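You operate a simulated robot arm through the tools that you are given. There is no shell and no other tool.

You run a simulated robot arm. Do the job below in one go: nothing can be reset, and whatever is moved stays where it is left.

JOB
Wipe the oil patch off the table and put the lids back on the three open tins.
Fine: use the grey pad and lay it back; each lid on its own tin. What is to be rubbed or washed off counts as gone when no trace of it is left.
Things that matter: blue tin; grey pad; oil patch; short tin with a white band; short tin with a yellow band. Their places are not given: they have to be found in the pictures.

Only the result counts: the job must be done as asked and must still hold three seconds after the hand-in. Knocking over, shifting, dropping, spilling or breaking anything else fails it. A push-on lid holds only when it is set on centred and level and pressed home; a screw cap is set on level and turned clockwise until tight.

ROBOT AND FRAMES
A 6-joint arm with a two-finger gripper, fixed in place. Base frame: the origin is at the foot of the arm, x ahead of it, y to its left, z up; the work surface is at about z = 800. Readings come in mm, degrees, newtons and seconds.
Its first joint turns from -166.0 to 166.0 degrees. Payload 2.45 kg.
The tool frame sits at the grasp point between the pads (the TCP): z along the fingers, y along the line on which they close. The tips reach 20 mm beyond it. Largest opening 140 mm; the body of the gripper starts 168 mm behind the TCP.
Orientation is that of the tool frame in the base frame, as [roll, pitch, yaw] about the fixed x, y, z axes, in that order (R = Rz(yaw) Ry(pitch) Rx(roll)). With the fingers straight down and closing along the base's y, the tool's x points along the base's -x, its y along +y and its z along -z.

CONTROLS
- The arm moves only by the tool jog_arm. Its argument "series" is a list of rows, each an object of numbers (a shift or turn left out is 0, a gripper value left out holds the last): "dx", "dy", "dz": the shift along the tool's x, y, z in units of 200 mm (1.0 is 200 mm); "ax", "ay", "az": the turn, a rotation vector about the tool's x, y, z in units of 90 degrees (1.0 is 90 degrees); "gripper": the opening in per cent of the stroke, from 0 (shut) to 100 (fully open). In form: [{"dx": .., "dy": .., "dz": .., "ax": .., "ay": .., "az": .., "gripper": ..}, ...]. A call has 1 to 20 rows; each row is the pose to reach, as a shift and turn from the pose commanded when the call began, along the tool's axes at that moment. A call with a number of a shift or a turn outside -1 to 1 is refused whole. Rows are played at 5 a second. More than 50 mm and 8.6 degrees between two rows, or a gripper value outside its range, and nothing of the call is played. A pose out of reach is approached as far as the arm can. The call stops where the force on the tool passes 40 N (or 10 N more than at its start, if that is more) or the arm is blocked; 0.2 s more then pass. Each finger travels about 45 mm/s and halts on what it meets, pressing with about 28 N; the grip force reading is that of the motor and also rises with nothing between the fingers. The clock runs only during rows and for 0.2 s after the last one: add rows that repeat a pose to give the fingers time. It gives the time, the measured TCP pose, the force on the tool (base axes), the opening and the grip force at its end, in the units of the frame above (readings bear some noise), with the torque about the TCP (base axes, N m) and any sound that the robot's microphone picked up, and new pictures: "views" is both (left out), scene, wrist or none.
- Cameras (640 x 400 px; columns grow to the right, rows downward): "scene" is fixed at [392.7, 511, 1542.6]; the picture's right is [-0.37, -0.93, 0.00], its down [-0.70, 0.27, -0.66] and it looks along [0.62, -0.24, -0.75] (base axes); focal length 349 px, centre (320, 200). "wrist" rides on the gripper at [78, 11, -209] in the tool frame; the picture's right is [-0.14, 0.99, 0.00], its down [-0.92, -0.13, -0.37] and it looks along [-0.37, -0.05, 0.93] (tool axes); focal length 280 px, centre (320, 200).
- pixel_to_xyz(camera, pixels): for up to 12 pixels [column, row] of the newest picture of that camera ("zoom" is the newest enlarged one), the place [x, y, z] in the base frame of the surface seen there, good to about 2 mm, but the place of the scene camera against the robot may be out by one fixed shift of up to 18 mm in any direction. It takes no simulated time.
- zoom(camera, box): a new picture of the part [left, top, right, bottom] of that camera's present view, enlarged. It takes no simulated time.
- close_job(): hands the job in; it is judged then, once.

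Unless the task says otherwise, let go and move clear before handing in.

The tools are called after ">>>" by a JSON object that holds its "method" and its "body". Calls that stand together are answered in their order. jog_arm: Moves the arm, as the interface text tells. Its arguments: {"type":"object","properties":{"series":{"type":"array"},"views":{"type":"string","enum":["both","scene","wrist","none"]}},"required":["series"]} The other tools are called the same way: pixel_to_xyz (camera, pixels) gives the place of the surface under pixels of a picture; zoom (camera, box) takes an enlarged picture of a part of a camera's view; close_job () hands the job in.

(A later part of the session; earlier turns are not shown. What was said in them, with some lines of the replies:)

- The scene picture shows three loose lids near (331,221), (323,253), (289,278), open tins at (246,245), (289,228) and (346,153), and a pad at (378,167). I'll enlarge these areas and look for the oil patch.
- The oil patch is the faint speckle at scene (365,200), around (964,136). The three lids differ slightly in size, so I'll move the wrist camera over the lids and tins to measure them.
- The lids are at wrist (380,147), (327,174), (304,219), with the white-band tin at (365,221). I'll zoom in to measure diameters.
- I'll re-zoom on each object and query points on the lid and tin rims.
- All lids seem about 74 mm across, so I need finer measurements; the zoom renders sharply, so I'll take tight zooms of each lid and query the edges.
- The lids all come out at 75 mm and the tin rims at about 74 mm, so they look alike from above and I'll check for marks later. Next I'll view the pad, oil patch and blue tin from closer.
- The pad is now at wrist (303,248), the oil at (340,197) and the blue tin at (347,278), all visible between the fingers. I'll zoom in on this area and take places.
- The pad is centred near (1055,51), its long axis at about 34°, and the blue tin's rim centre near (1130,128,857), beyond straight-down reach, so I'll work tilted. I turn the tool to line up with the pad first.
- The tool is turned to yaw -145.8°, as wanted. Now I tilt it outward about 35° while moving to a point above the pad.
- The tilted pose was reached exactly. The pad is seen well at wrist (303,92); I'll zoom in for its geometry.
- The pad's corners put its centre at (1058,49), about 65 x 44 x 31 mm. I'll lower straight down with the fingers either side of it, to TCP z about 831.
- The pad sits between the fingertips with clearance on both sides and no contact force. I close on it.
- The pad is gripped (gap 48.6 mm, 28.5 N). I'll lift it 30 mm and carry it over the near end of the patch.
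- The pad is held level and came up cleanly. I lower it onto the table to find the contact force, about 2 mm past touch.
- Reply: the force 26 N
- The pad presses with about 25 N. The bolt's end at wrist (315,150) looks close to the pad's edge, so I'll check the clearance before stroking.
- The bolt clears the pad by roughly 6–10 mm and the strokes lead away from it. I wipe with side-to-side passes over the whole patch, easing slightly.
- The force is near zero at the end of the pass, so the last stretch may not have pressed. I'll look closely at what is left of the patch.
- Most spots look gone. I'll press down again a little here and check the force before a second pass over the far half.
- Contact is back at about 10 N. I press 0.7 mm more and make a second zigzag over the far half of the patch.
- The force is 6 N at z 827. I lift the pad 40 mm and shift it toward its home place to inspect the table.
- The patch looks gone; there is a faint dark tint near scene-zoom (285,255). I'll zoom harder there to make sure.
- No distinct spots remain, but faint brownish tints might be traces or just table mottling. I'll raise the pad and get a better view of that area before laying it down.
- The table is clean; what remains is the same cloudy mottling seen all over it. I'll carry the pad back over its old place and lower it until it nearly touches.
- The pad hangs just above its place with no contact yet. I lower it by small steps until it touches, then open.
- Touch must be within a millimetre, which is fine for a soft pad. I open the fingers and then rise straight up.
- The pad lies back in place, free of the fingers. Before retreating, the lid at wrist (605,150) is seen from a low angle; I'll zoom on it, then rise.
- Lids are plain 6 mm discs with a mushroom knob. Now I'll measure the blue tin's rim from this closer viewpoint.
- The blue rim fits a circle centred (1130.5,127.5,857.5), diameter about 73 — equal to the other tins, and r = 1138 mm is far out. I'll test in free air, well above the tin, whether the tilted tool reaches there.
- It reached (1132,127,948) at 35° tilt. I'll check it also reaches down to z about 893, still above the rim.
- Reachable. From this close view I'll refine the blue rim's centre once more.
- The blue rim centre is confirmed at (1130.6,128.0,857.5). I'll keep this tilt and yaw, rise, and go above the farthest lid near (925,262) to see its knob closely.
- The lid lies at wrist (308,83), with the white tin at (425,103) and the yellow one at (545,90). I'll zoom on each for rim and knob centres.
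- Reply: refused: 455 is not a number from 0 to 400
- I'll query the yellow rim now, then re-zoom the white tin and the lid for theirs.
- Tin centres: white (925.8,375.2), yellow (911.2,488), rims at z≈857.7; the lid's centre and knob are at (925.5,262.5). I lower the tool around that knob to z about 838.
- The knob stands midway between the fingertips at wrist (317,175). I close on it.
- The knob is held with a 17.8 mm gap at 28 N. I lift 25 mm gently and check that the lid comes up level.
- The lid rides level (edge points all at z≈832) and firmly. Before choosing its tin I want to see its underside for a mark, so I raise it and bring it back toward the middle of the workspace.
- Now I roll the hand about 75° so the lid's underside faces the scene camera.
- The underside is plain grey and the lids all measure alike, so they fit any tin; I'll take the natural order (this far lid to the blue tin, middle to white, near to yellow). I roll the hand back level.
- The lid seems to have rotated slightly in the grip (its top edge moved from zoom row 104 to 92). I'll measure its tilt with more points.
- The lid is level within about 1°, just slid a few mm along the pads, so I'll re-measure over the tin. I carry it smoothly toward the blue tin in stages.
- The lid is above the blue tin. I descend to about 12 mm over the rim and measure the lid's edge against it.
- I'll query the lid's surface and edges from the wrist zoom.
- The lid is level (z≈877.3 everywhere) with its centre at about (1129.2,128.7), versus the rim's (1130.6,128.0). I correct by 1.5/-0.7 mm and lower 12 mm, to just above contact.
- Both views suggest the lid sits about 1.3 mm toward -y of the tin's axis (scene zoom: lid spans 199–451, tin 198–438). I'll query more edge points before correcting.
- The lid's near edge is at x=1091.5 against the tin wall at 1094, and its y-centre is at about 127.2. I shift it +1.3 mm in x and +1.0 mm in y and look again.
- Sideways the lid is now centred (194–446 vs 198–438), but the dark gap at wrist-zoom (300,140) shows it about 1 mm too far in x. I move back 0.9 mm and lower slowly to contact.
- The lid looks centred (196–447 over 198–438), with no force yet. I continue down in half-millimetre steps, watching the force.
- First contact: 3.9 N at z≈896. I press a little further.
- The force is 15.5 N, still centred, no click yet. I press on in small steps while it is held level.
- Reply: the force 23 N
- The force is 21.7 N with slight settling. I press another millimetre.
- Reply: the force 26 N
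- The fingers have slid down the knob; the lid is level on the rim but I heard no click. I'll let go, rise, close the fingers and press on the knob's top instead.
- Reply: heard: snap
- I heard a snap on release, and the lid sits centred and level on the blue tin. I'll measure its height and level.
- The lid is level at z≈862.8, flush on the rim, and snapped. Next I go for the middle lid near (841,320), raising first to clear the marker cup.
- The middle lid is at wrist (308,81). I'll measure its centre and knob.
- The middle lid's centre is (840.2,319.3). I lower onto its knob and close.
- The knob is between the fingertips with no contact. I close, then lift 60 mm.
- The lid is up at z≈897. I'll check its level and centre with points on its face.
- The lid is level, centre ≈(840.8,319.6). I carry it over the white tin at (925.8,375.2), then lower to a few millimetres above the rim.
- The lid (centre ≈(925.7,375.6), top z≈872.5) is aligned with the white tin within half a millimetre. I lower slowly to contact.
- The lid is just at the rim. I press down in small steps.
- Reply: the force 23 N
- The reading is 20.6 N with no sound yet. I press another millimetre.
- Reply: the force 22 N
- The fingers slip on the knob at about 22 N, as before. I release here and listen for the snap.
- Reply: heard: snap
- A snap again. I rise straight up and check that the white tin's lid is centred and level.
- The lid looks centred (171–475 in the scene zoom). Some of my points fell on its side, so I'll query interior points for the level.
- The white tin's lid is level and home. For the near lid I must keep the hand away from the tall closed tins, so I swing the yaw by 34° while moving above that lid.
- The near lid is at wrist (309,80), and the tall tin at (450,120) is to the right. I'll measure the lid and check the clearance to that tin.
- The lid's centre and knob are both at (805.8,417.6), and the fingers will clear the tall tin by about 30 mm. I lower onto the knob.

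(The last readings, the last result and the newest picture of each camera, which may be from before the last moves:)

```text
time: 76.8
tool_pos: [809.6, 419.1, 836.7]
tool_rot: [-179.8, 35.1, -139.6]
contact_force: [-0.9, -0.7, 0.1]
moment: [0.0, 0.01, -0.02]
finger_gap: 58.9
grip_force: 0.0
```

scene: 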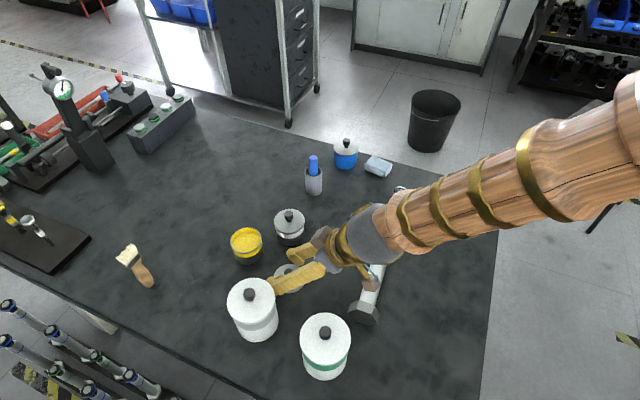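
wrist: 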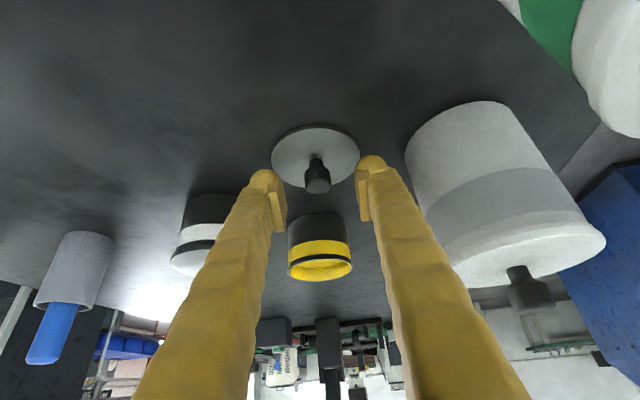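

The knob at wrist (317,175) is between the tips, clear of the tall tin. I close on it and lift.

>>> {"method": "jog_arm", "body": {"series": [{"gripper": 30}, {"gripper": 20}, {"gripper": 10}, {"gripper": 5}, {"gripper": 5}, {"gripper": 5}], "views": "none"}}

>>> {"method": "jog_arm", "body": {"series": [{"dx": -0.0288, "dz": -0.0408}, {"dx": -0.0864, "dz": -0.1226}, {"dx": -0.1728, "dz": -0.2451}, {"dx": -0.2592, "dz": -0.3677}, {"dx": -0.2592, "dz": -0.3677}], "views": "wrist"}}

>>> {"method": "zoom", "body": {"camera": "wrist", "box": [250, 95, 378, 195]}}

>>> {"method": "pixel_to_xyz", "body": {"camera": "zoom", "pixels": [[335, 153], [270, 160], [400, 158], [220, 185], [450, 180], [180, 220], [490, 215], [165, 260], [500, 240], [240, 265], [380, 240], [290, 250]]}}

```text
time: 78.2
tool_pos: [807.9, 419.2, 837.9]
tool_rot: [179.9, 35.1, -139.8]
contact_force: [-0.4, 0.7, 0.2]
moment: [0.0, -0.02, -0.02]
finger_gap: 17.5
grip_force: 27.9
```

```text
time: 79.4
tool_pos: [806.9, 419.8, 928.9]
tool_rot: [-180.0, 35.1, -139.7]
contact_force: [-0.4, 0.3, 0.1]
moment: [-0.01, 0.01, 0.0]
finger_gap: 17.2
grip_force: 28.4
```

wrist: 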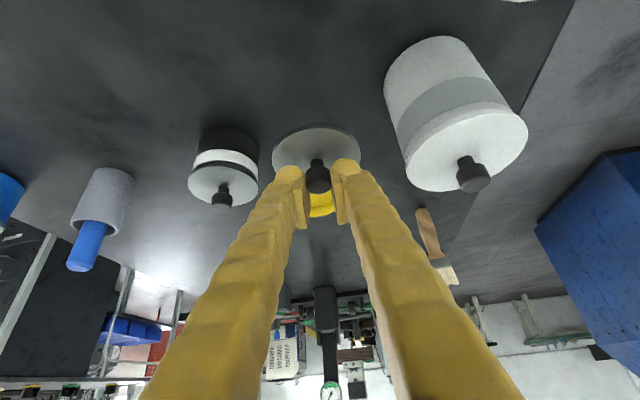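

```text
4.00 times, centred on (314, 145) of wrist
```

zoom: 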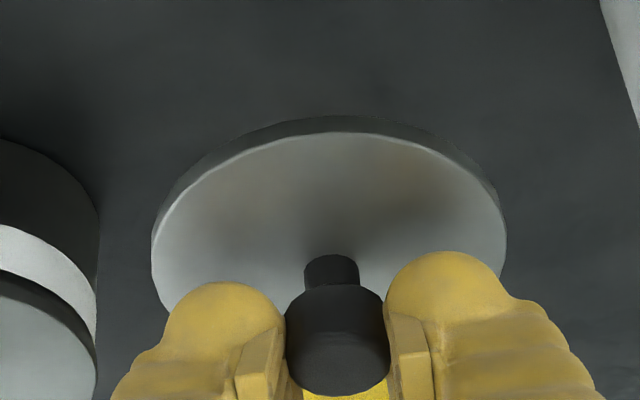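

```text
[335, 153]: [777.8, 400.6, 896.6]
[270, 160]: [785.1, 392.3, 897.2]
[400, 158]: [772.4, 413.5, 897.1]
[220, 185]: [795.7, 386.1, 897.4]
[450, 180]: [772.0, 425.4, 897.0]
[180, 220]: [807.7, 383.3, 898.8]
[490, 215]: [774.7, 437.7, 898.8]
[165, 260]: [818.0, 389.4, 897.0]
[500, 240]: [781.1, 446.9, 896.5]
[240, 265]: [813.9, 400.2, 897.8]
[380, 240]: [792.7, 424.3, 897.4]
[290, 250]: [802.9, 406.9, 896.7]
```

The lid is level at z≈897. I carry it over the yellow tin, then lower to about 9 mm above its rim.

>>> {"method": "jog_arm", "body": {"series": [{"dx": -0.1286, "dy": -0.018, "dz": 0.0907}, {"dx": -0.2572, "dy": -0.036, "dz": 0.1813}, {"dx": -0.3858, "dy": -0.054, "dz": 0.272}, {"dx": -0.5143, "dy": -0.0715, "dz": 0.3626}, {"dx": -0.48, "dy": -0.0715, "dz": 0.4113}, {"dx": -0.4452, "dy": -0.0715, "dz": 0.4606}, {"dx": -0.4452, "dy": -0.0715, "dz": 0.4606}], "views": "both"}}

>>> {"method": "zoom", "body": {"camera": "scene", "box": [214, 218, 278, 268]}}

>>> {"method": "zoom", "body": {"camera": "wrist", "box": [250, 85, 378, 185]}}

```text
time: 81.0
tool_pos: [912.2, 490.2, 903.7]
tool_rot: [-179.9, 35.2, -139.8]
contact_force: [0.2, -0.6, 0.2]
moment: [-0.02, -0.02, 0.0]
finger_gap: 17.6
grip_force: 28.0
```

scene: 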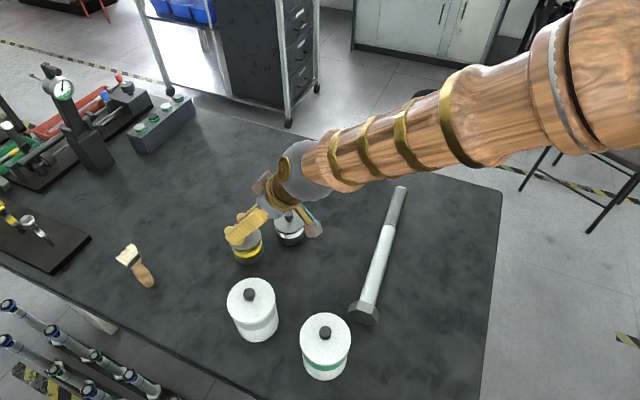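
wrist: 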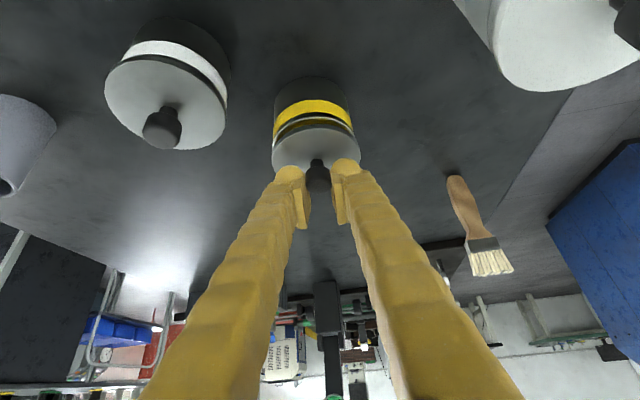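

```text
8.00 times, centred on (246, 243) of scene
```

zoom: 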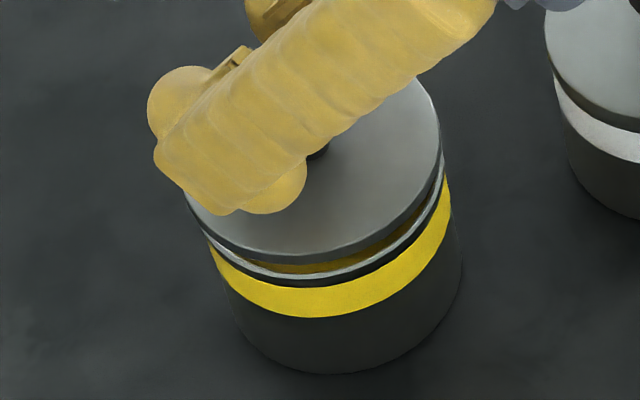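

```text
4.00 times, centred on (314, 135) of wrist
```

zoom: 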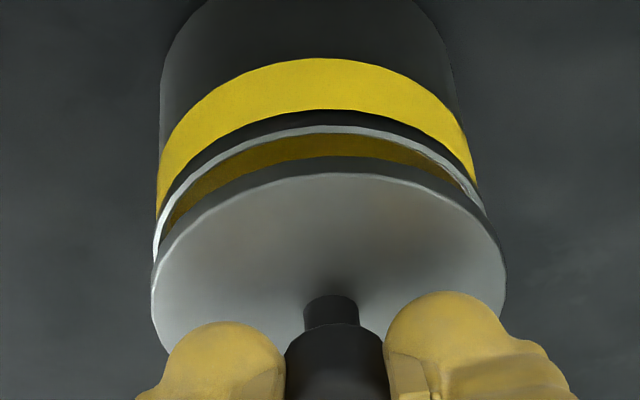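

Compared with the white tin's view, the yellow rim sits about 3–4 px left of the lid, so I'll measure lid and rim points.

>>> {"method": "pixel_to_xyz", "body": {"camera": "zoom", "pixels": [[330, 176], [270, 184], [400, 182], [160, 270], [500, 240], [153, 300], [505, 275], [240, 290], [420, 260], [200, 220], [470, 220], [300, 230]]}}

>>> {"method": "pixel_to_xyz", "body": {"camera": "zoom", "pixels": [[320, 129], [260, 136], [390, 135], [210, 160], [440, 160], [175, 195], [470, 190], [157, 235], [320, 128], [350, 130], [290, 131], [420, 147]]}}

```text
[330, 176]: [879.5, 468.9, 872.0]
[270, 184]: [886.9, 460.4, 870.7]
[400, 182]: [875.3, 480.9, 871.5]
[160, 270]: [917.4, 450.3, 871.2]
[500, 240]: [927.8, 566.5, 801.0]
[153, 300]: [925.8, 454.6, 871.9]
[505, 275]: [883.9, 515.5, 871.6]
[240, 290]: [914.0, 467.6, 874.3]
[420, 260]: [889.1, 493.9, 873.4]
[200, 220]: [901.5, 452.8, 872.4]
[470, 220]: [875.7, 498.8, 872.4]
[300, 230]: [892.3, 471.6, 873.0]
```

```text
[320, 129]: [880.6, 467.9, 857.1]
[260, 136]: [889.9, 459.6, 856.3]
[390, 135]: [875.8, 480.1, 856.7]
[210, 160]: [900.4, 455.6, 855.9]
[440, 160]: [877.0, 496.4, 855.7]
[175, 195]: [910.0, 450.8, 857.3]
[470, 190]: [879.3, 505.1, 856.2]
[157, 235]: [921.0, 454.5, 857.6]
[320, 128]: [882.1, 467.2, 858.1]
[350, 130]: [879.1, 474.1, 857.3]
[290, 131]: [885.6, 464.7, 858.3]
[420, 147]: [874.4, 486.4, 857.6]
```

Lid centre (911.2,488.5) and rim centre (911.1,488.1) agree within about half a millimetre. I nudge 0.4 mm left and lower slowly to contact.

>>> {"method": "jog_arm", "body": {"series": [{"dx": 0.0115, "dy": -0.002, "dz": 0.0163}, {"dx": 0.0202, "dy": -0.002, "dz": 0.0286}, {"dx": 0.023, "dy": -0.002, "dz": 0.0327}, {"dx": 0.0245, "dy": -0.002, "dz": 0.0347}, {"dx": 0.0259, "dy": -0.002, "dz": 0.0368}, {"dx": 0.0274, "dy": -0.002, "dz": 0.0388}, {"dx": 0.0274, "dy": -0.002, "dz": 0.0388}], "views": "wrist"}}

>>> {"method": "zoom", "body": {"camera": "scene", "box": [214, 218, 278, 268]}}

>>> {"method": "zoom", "body": {"camera": "wrist", "box": [250, 85, 378, 185]}}

```text
time: 82.6
tool_pos: [913.9, 489.5, 892.9]
tool_rot: [-180.0, 35.2, -139.8]
contact_force: [-0.4, -0.9, -0.3]
moment: [-0.01, 0.02, 0.02]
finger_gap: 17.3
grip_force: 27.8
```

wrist: 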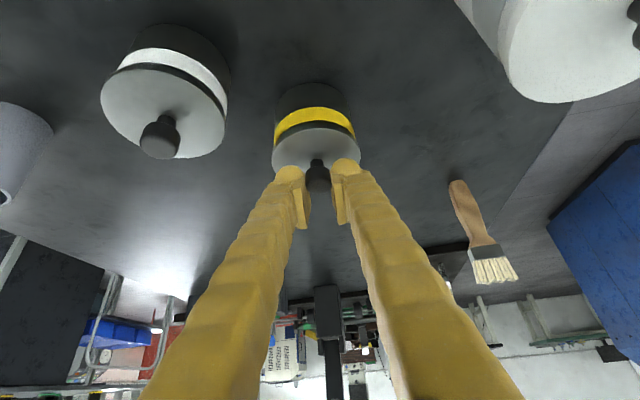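

```text
8.00 times, centred on (246, 243) of scene
```

zoom: 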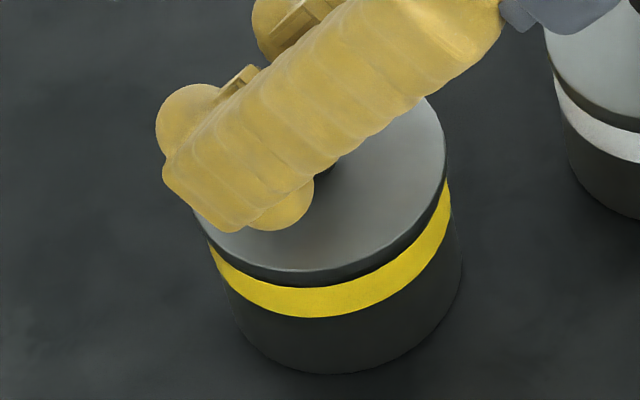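

```text
4.00 times, centred on (314, 135) of wrist
```

zoom: 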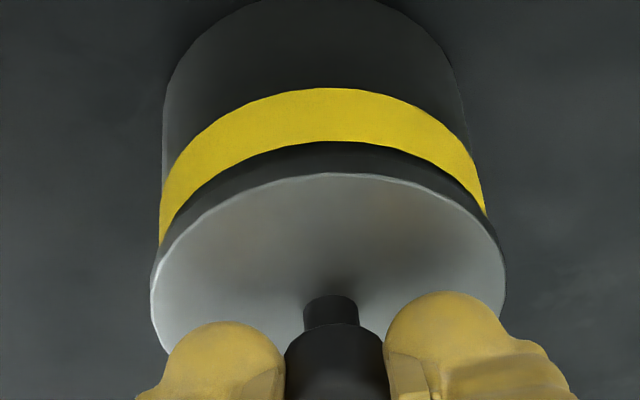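

The lid is flush at the rim and symmetric, with no force yet. I press down in small steps.

>>> {"method": "jog_arm", "body": {"series": [{"dx": 0.0014, "dz": 0.002}, {"dx": 0.0029, "dz": 0.0041}, {"dx": 0.0043, "dz": 0.0061}, {"dx": 0.0058, "dz": 0.0082}, {"dx": 0.0058, "dz": 0.0082}], "views": "none"}}

```text
time: 83.8
tool_pos: [914.4, 489.2, 893.7]
tool_rot: [-179.9, 35.3, -139.8]
contact_force: [4.0, 2.4, 13.8]
moment: [0.0, 0.04, -0.08]
finger_gap: 17.4
grip_force: 28.0
heard: snap
```

A snap at 13.8 N. I press one more millimetre to make sure it is home, then release.

>>> {"method": "jog_arm", "body": {"series": [{"dx": 0.0014, "dz": 0.002}, {"dx": 0.0029, "dz": 0.0041}, {"dx": 0.0029, "dz": 0.0041}], "views": "none"}}

>>> {"method": "jog_arm", "body": {"series": [{"gripper": 15}, {"gripper": 25}, {"gripper": 36}, {"gripper": 36}, {"gripper": 36}], "views": "none"}}

>>> {"method": "jog_arm", "body": {"series": [{"dx": -0.029, "dz": -0.041}, {"dx": -0.086, "dz": -0.123}, {"dx": -0.158, "dz": -0.225}, {"dx": -0.172, "dz": -0.245}, {"dx": -0.172, "dz": -0.245}], "views": "both"}}

>>> {"method": "zoom", "body": {"camera": "scene", "box": [214, 218, 278, 268]}}

>>> {"method": "zoom", "body": {"camera": "wrist", "box": [262, 60, 374, 160]}}

>>> {"method": "pixel_to_xyz", "body": {"camera": "zoom", "pixels": [[300, 115], [250, 120], [350, 120], [210, 145], [395, 145], [300, 140], [160, 230], [430, 230], [180, 280], [420, 280], [230, 320], [370, 320]]}}

```text
time: 84.6
tool_pos: [912.9, 488.4, 890.8]
tool_rot: [-179.9, 35.3, -139.8]
contact_force: [10.9, 4.1, 21.4]
moment: [0.1, -0.18, -0.09]
finger_gap: 17.1
grip_force: 27.8
```

```text
time: 85.8
tool_pos: [912.8, 489.5, 892.2]
tool_rot: [-180.0, 35.3, -139.9]
contact_force: [-0.4, -0.4, -0.6]
moment: [-0.03, 0.04, 0.01]
finger_gap: 50.6
grip_force: 0.1
```

```text
time: 87.0
tool_pos: [912.9, 490.2, 949.4]
tool_rot: [-180.0, 35.2, -139.9]
contact_force: [-0.4, 0.1, -0.9]
moment: [-0.03, 0.01, 0.01]
finger_gap: 50.4
grip_force: 0.0
```

scene: 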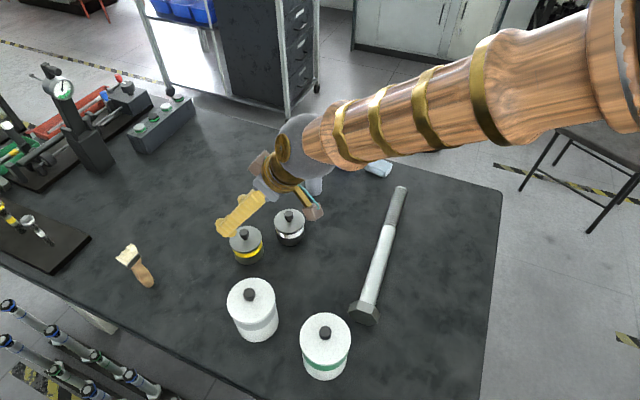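
wrist: 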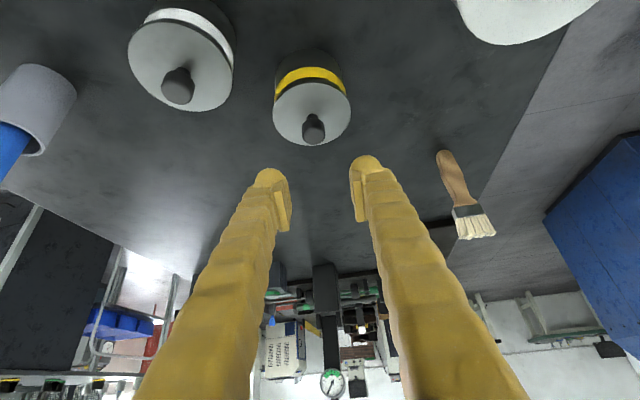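

```text
8.00 times, centred on (246, 243) of scene
```

zoom: 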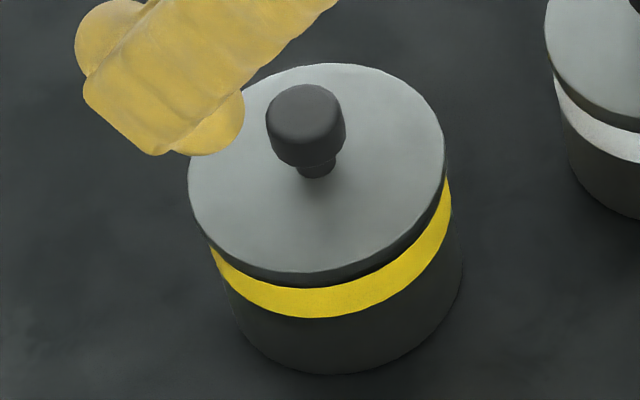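

```text
4.00 times, centred on (318, 110) of wrist
```

zoom: 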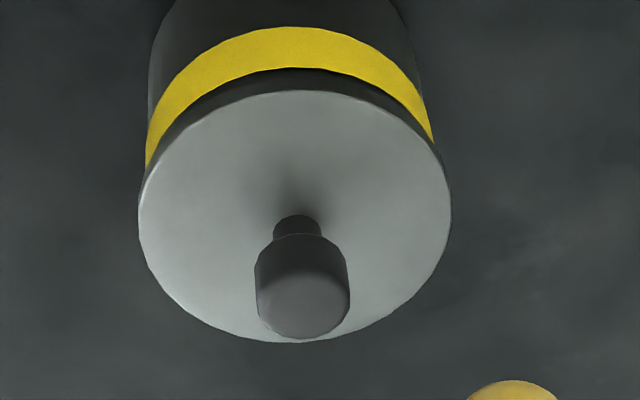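

```text
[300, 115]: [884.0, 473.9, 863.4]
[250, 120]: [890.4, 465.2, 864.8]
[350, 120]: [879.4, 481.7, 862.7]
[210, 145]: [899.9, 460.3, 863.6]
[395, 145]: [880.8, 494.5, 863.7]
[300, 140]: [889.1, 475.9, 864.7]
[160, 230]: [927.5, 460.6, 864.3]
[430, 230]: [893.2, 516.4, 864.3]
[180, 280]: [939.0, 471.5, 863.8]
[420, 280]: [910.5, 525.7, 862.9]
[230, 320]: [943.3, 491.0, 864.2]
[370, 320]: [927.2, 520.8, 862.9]
```

The yellow lid is level at z≈863.8 and snapped. I raise the arm and back it away to check the whole scene.

>>> {"method": "jog_arm", "body": {"series": [{"dx": -0.13, "dz": -0.19}, {"dx": -0.26, "dz": -0.38}, {"dx": -0.4, "dz": -0.57}, {"dx": -0.22, "dy": -0.15, "dz": -0.69}, {"dx": -0.05, "dy": -0.3, "dz": -0.81}, {"dx": 0.11, "dy": -0.45, "dz": -0.92}, {"dx": 0.2, "dy": -0.65, "dz": -0.98}, {"dx": 0.2, "dy": -0.88, "dz": -0.98}, {"dx": 0.2, "dy": -0.88, "dz": -0.98}], "views": "none"}}

>>> {"method": "jog_arm", "body": {"series": [{"dx": 0.14, "dy": -0.1, "dz": -0.14}, {"dx": 0.28, "dy": -0.2, "dz": -0.28}, {"dx": 0.42, "dy": -0.3, "dz": -0.42}, {"dx": 0.56, "dy": -0.4, "dz": -0.56}, {"dx": 0.7, "dy": -0.5, "dz": -0.6}, {"dx": 0.7, "dy": -0.5, "dz": -0.6}], "views": "both"}}

```text
refused: row 4 steps farther than a row can; nothing moved
```

```text
time: 88.4
tool_pos: [837.1, 292.9, 968.5]
tool_rot: [180.0, 35.2, -139.8]
contact_force: [-0.1, 0.8, -0.7]
moment: [-0.02, 0.05, 0.01]
finger_gap: 50.2
grip_force: 0.1
```

scene: 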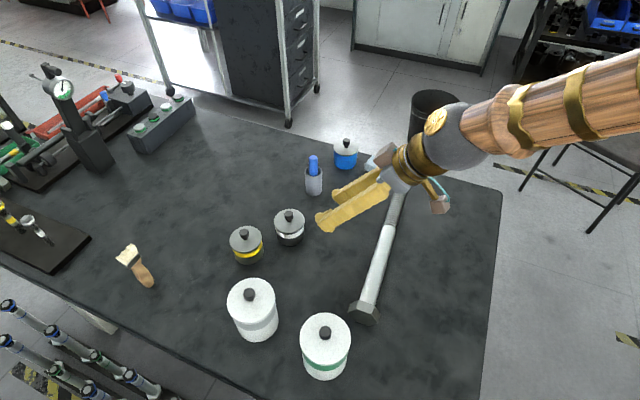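
wrist: 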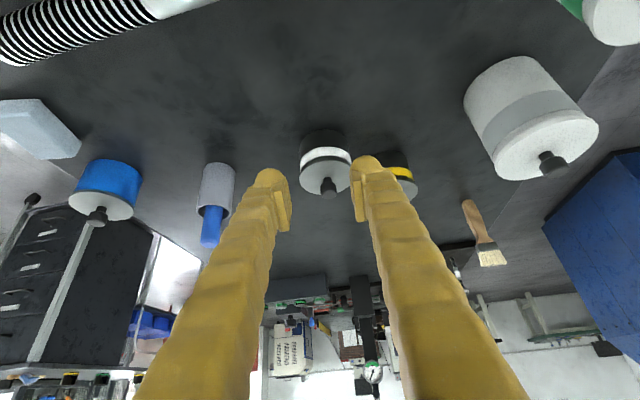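

The first call was refused, so the retreat ran at z≈960, but nothing was touched (forces stayed near zero and the tins stand as before). Now I raise and back off further.

>>> {"method": "jog_arm", "body": {"series": [{"dx": -0.13, "dz": -0.19}, {"dx": -0.26, "dz": -0.38}, {"dx": -0.38, "dz": -0.56}, {"dx": -0.24, "dy": -0.08, "dz": -0.68}, {"dx": -0.1, "dy": -0.16, "dz": -0.8}, {"dx": 0.04, "dy": -0.24, "dz": -0.92}, {"dx": 0.2, "dy": -0.3, "dz": -0.98}, {"dx": 0.2, "dy": -0.3, "dz": -0.98}], "views": "both"}}

```text
time: 90.2
tool_pos: [766.0, 154.6, 1106.1]
tool_rot: [-180.0, 35.2, -139.8]
contact_force: [0.5, 0.1, 0.3]
moment: [-0.02, 0.04, 0.01]
finger_gap: 50.6
grip_force: 0.1
```

scene: 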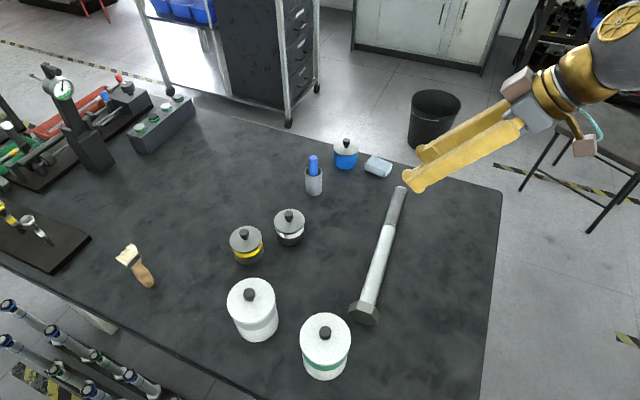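
wrist: 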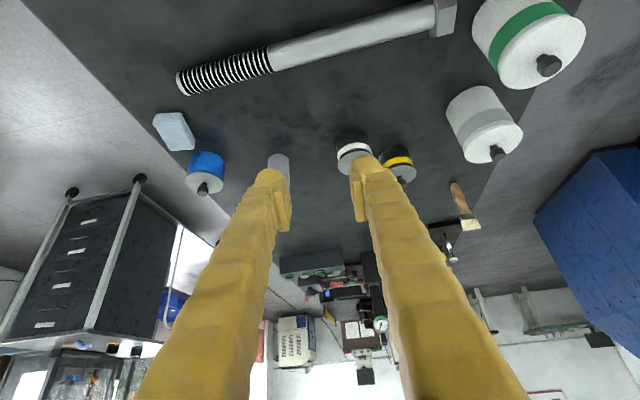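

The view is clear now: all three tins are lidded, and the pad is at scene (378,167), its original spot. I'll zoom one last time on the tins, the pad and the wiped area.

>>> {"method": "zoom", "body": {"camera": "scene", "box": [220, 130, 420, 255]}}

>>> {"method": "zoom", "body": {"camera": "scene", "box": [330, 165, 410, 215]}}

>>> {"method": "zoom", "body": {"camera": "wrist", "box": [140, 60, 340, 185]}}

>>> {"method": "zoom", "body": {"camera": "scene", "box": [314, 125, 378, 165]}}

```text
3.20 times, centred on (320, 192) of scene
```

zoom: 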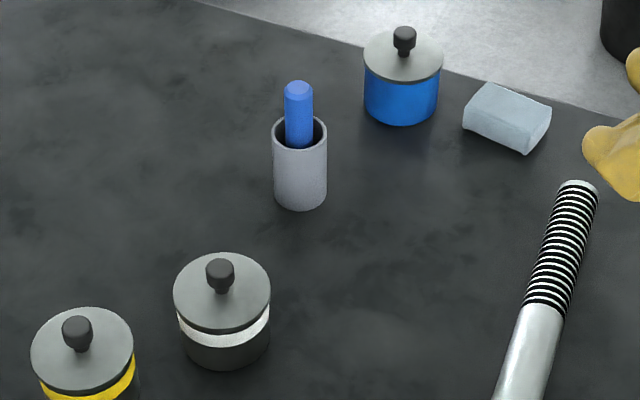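

```text
8.00 times, centred on (370, 190) of scene
```

zoom: 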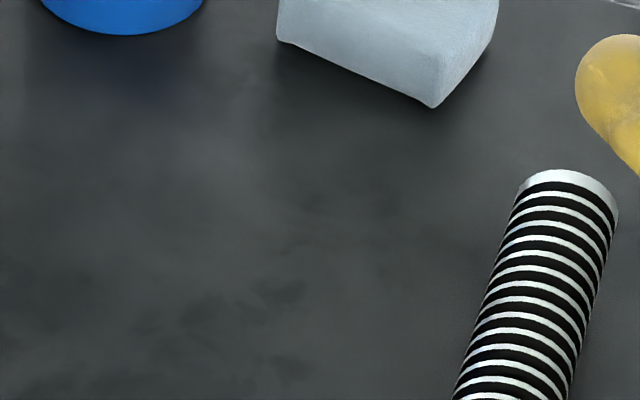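

```text
3.20 times, centred on (240, 122) of wrist
```

zoom: 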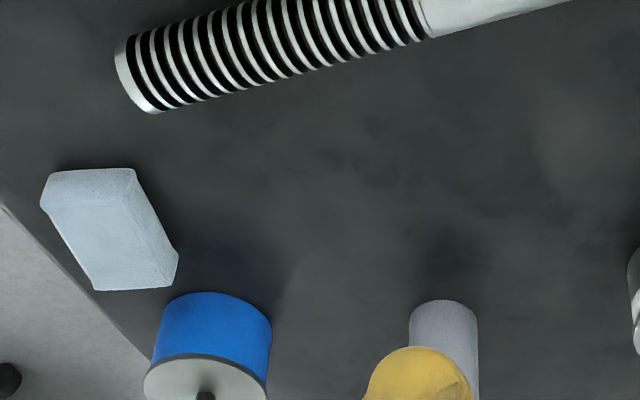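

```text
10.00 times, centred on (346, 145) of scene
```

zoom: 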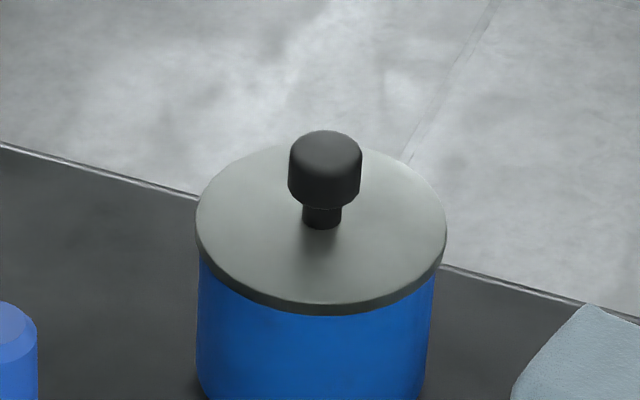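

The lids look right. In the wiped area I see faint dark cloudiness near zoom (285,290), close to the old main blot, so I want the same top-down view as before wiping to compare; I un-tilt the tool first.

>>> {"method": "jog_arm", "body": {"series": [{"ay": 0.08}, {"ay": 0.16}, {"ay": 0.24}, {"ay": 0.32}, {"ay": 0.391}, {"ay": 0.391}], "views": "none"}}

>>> {"method": "jog_arm", "body": {"series": [{"az": 0.09}, {"az": 0.18}, {"az": 0.27}, {"az": 0.36}, {"az": 0.447, "gripper": 100}, {"az": 0.447, "gripper": 100}], "views": "none"}}

>>> {"method": "jog_arm", "body": {"series": [{"dx": -0.14, "dy": -0.07, "dz": 0.03}, {"dx": -0.28, "dy": -0.14, "dz": 0.06}, {"dx": -0.42, "dy": -0.208, "dz": 0.1}, {"dx": -0.42, "dy": -0.208, "dz": 0.1}, {"dx": -0.42, "dy": -0.208, "dz": 0.1}, {"dx": -0.42, "dy": -0.208, "dz": 0.1}], "views": "both"}}

>>> {"method": "zoom", "body": {"camera": "wrist", "box": [270, 165, 390, 240]}}

```text
time: 91.6
tool_pos: [764.2, 154.3, 1106.0]
tool_rot: [180.0, -0.1, -139.8]
contact_force: [-0.7, 1.2, 0.4]
moment: [0.0, 0.02, -0.02]
finger_gap: 50.4
grip_force: 0.1
```

```text
time: 93.0
tool_pos: [764.7, 155.1, 1104.5]
tool_rot: [180.0, 0.0, 179.8]
contact_force: [0.1, -0.3, 0.1]
moment: [-0.04, 0.03, 0.01]
finger_gap: 103.2
grip_force: 0.0
```

```text
time: 94.4
tool_pos: [849.6, 113.6, 1085.4]
tool_rot: [-180.0, 0.0, 179.9]
contact_force: [0.0, 0.3, -0.2]
moment: [0.01, 0.04, -0.01]
finger_gap: 140.1
grip_force: 0.1
```

scene: 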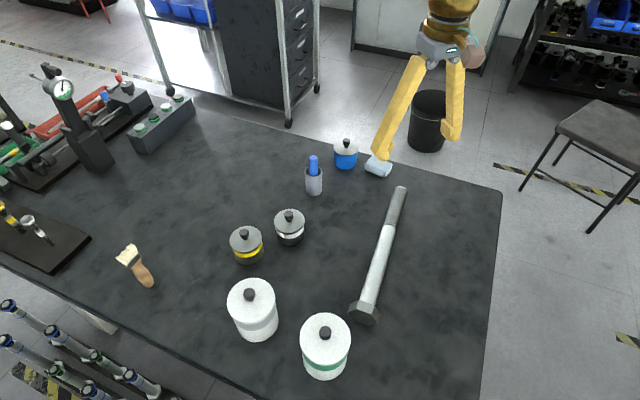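
wrist: 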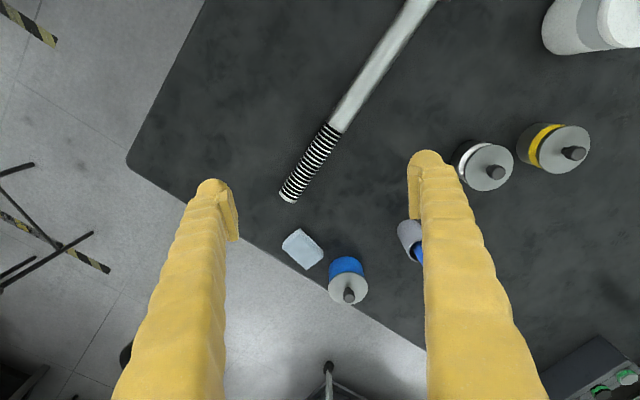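

```text
5.33 times, centred on (330, 202) of wrist
```

zoom: 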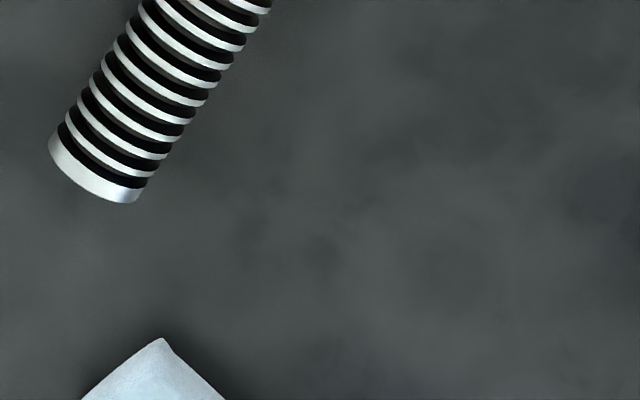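

In the same view as before wiping, the main blot at zoom (375,165) and all the small spots are gone. The bolt and pad are where they were, the three lids are on level, and the hand is empty and clear, so I hand the job in.

>>> {"method": "close_job", "body": {}}

```text
The job is handed in.
```

The job is handed in: the oil patch is wiped off and all three open tins have their lids back on.

- **Oil patch:** I wiped it with the grey pad. In the same top-down view I took before wiping, no spots are left, only the table's own cloudy pattern.
- **Grey pad:** It is back where it was picked up, to within about a millimetre.
- **Lids:** Each lid gave a snap. From the last measurements they sit centred and level on the rims.
- **Which lid is whose:** The three lids measured the same size. The one I turned over, now on the blue tin, was plain underneath; I did not turn over the other two. With no mark to go by, I matched them by position: farthest lid on the blue tin, middle on the white band, nearest on the yellow band.
- **Everything else:** I saw nothing else shifted. One retreat ran lower than planned because the raising move before it was refused, but the forces stayed near zero.

The gripper is empty and clear of the table.
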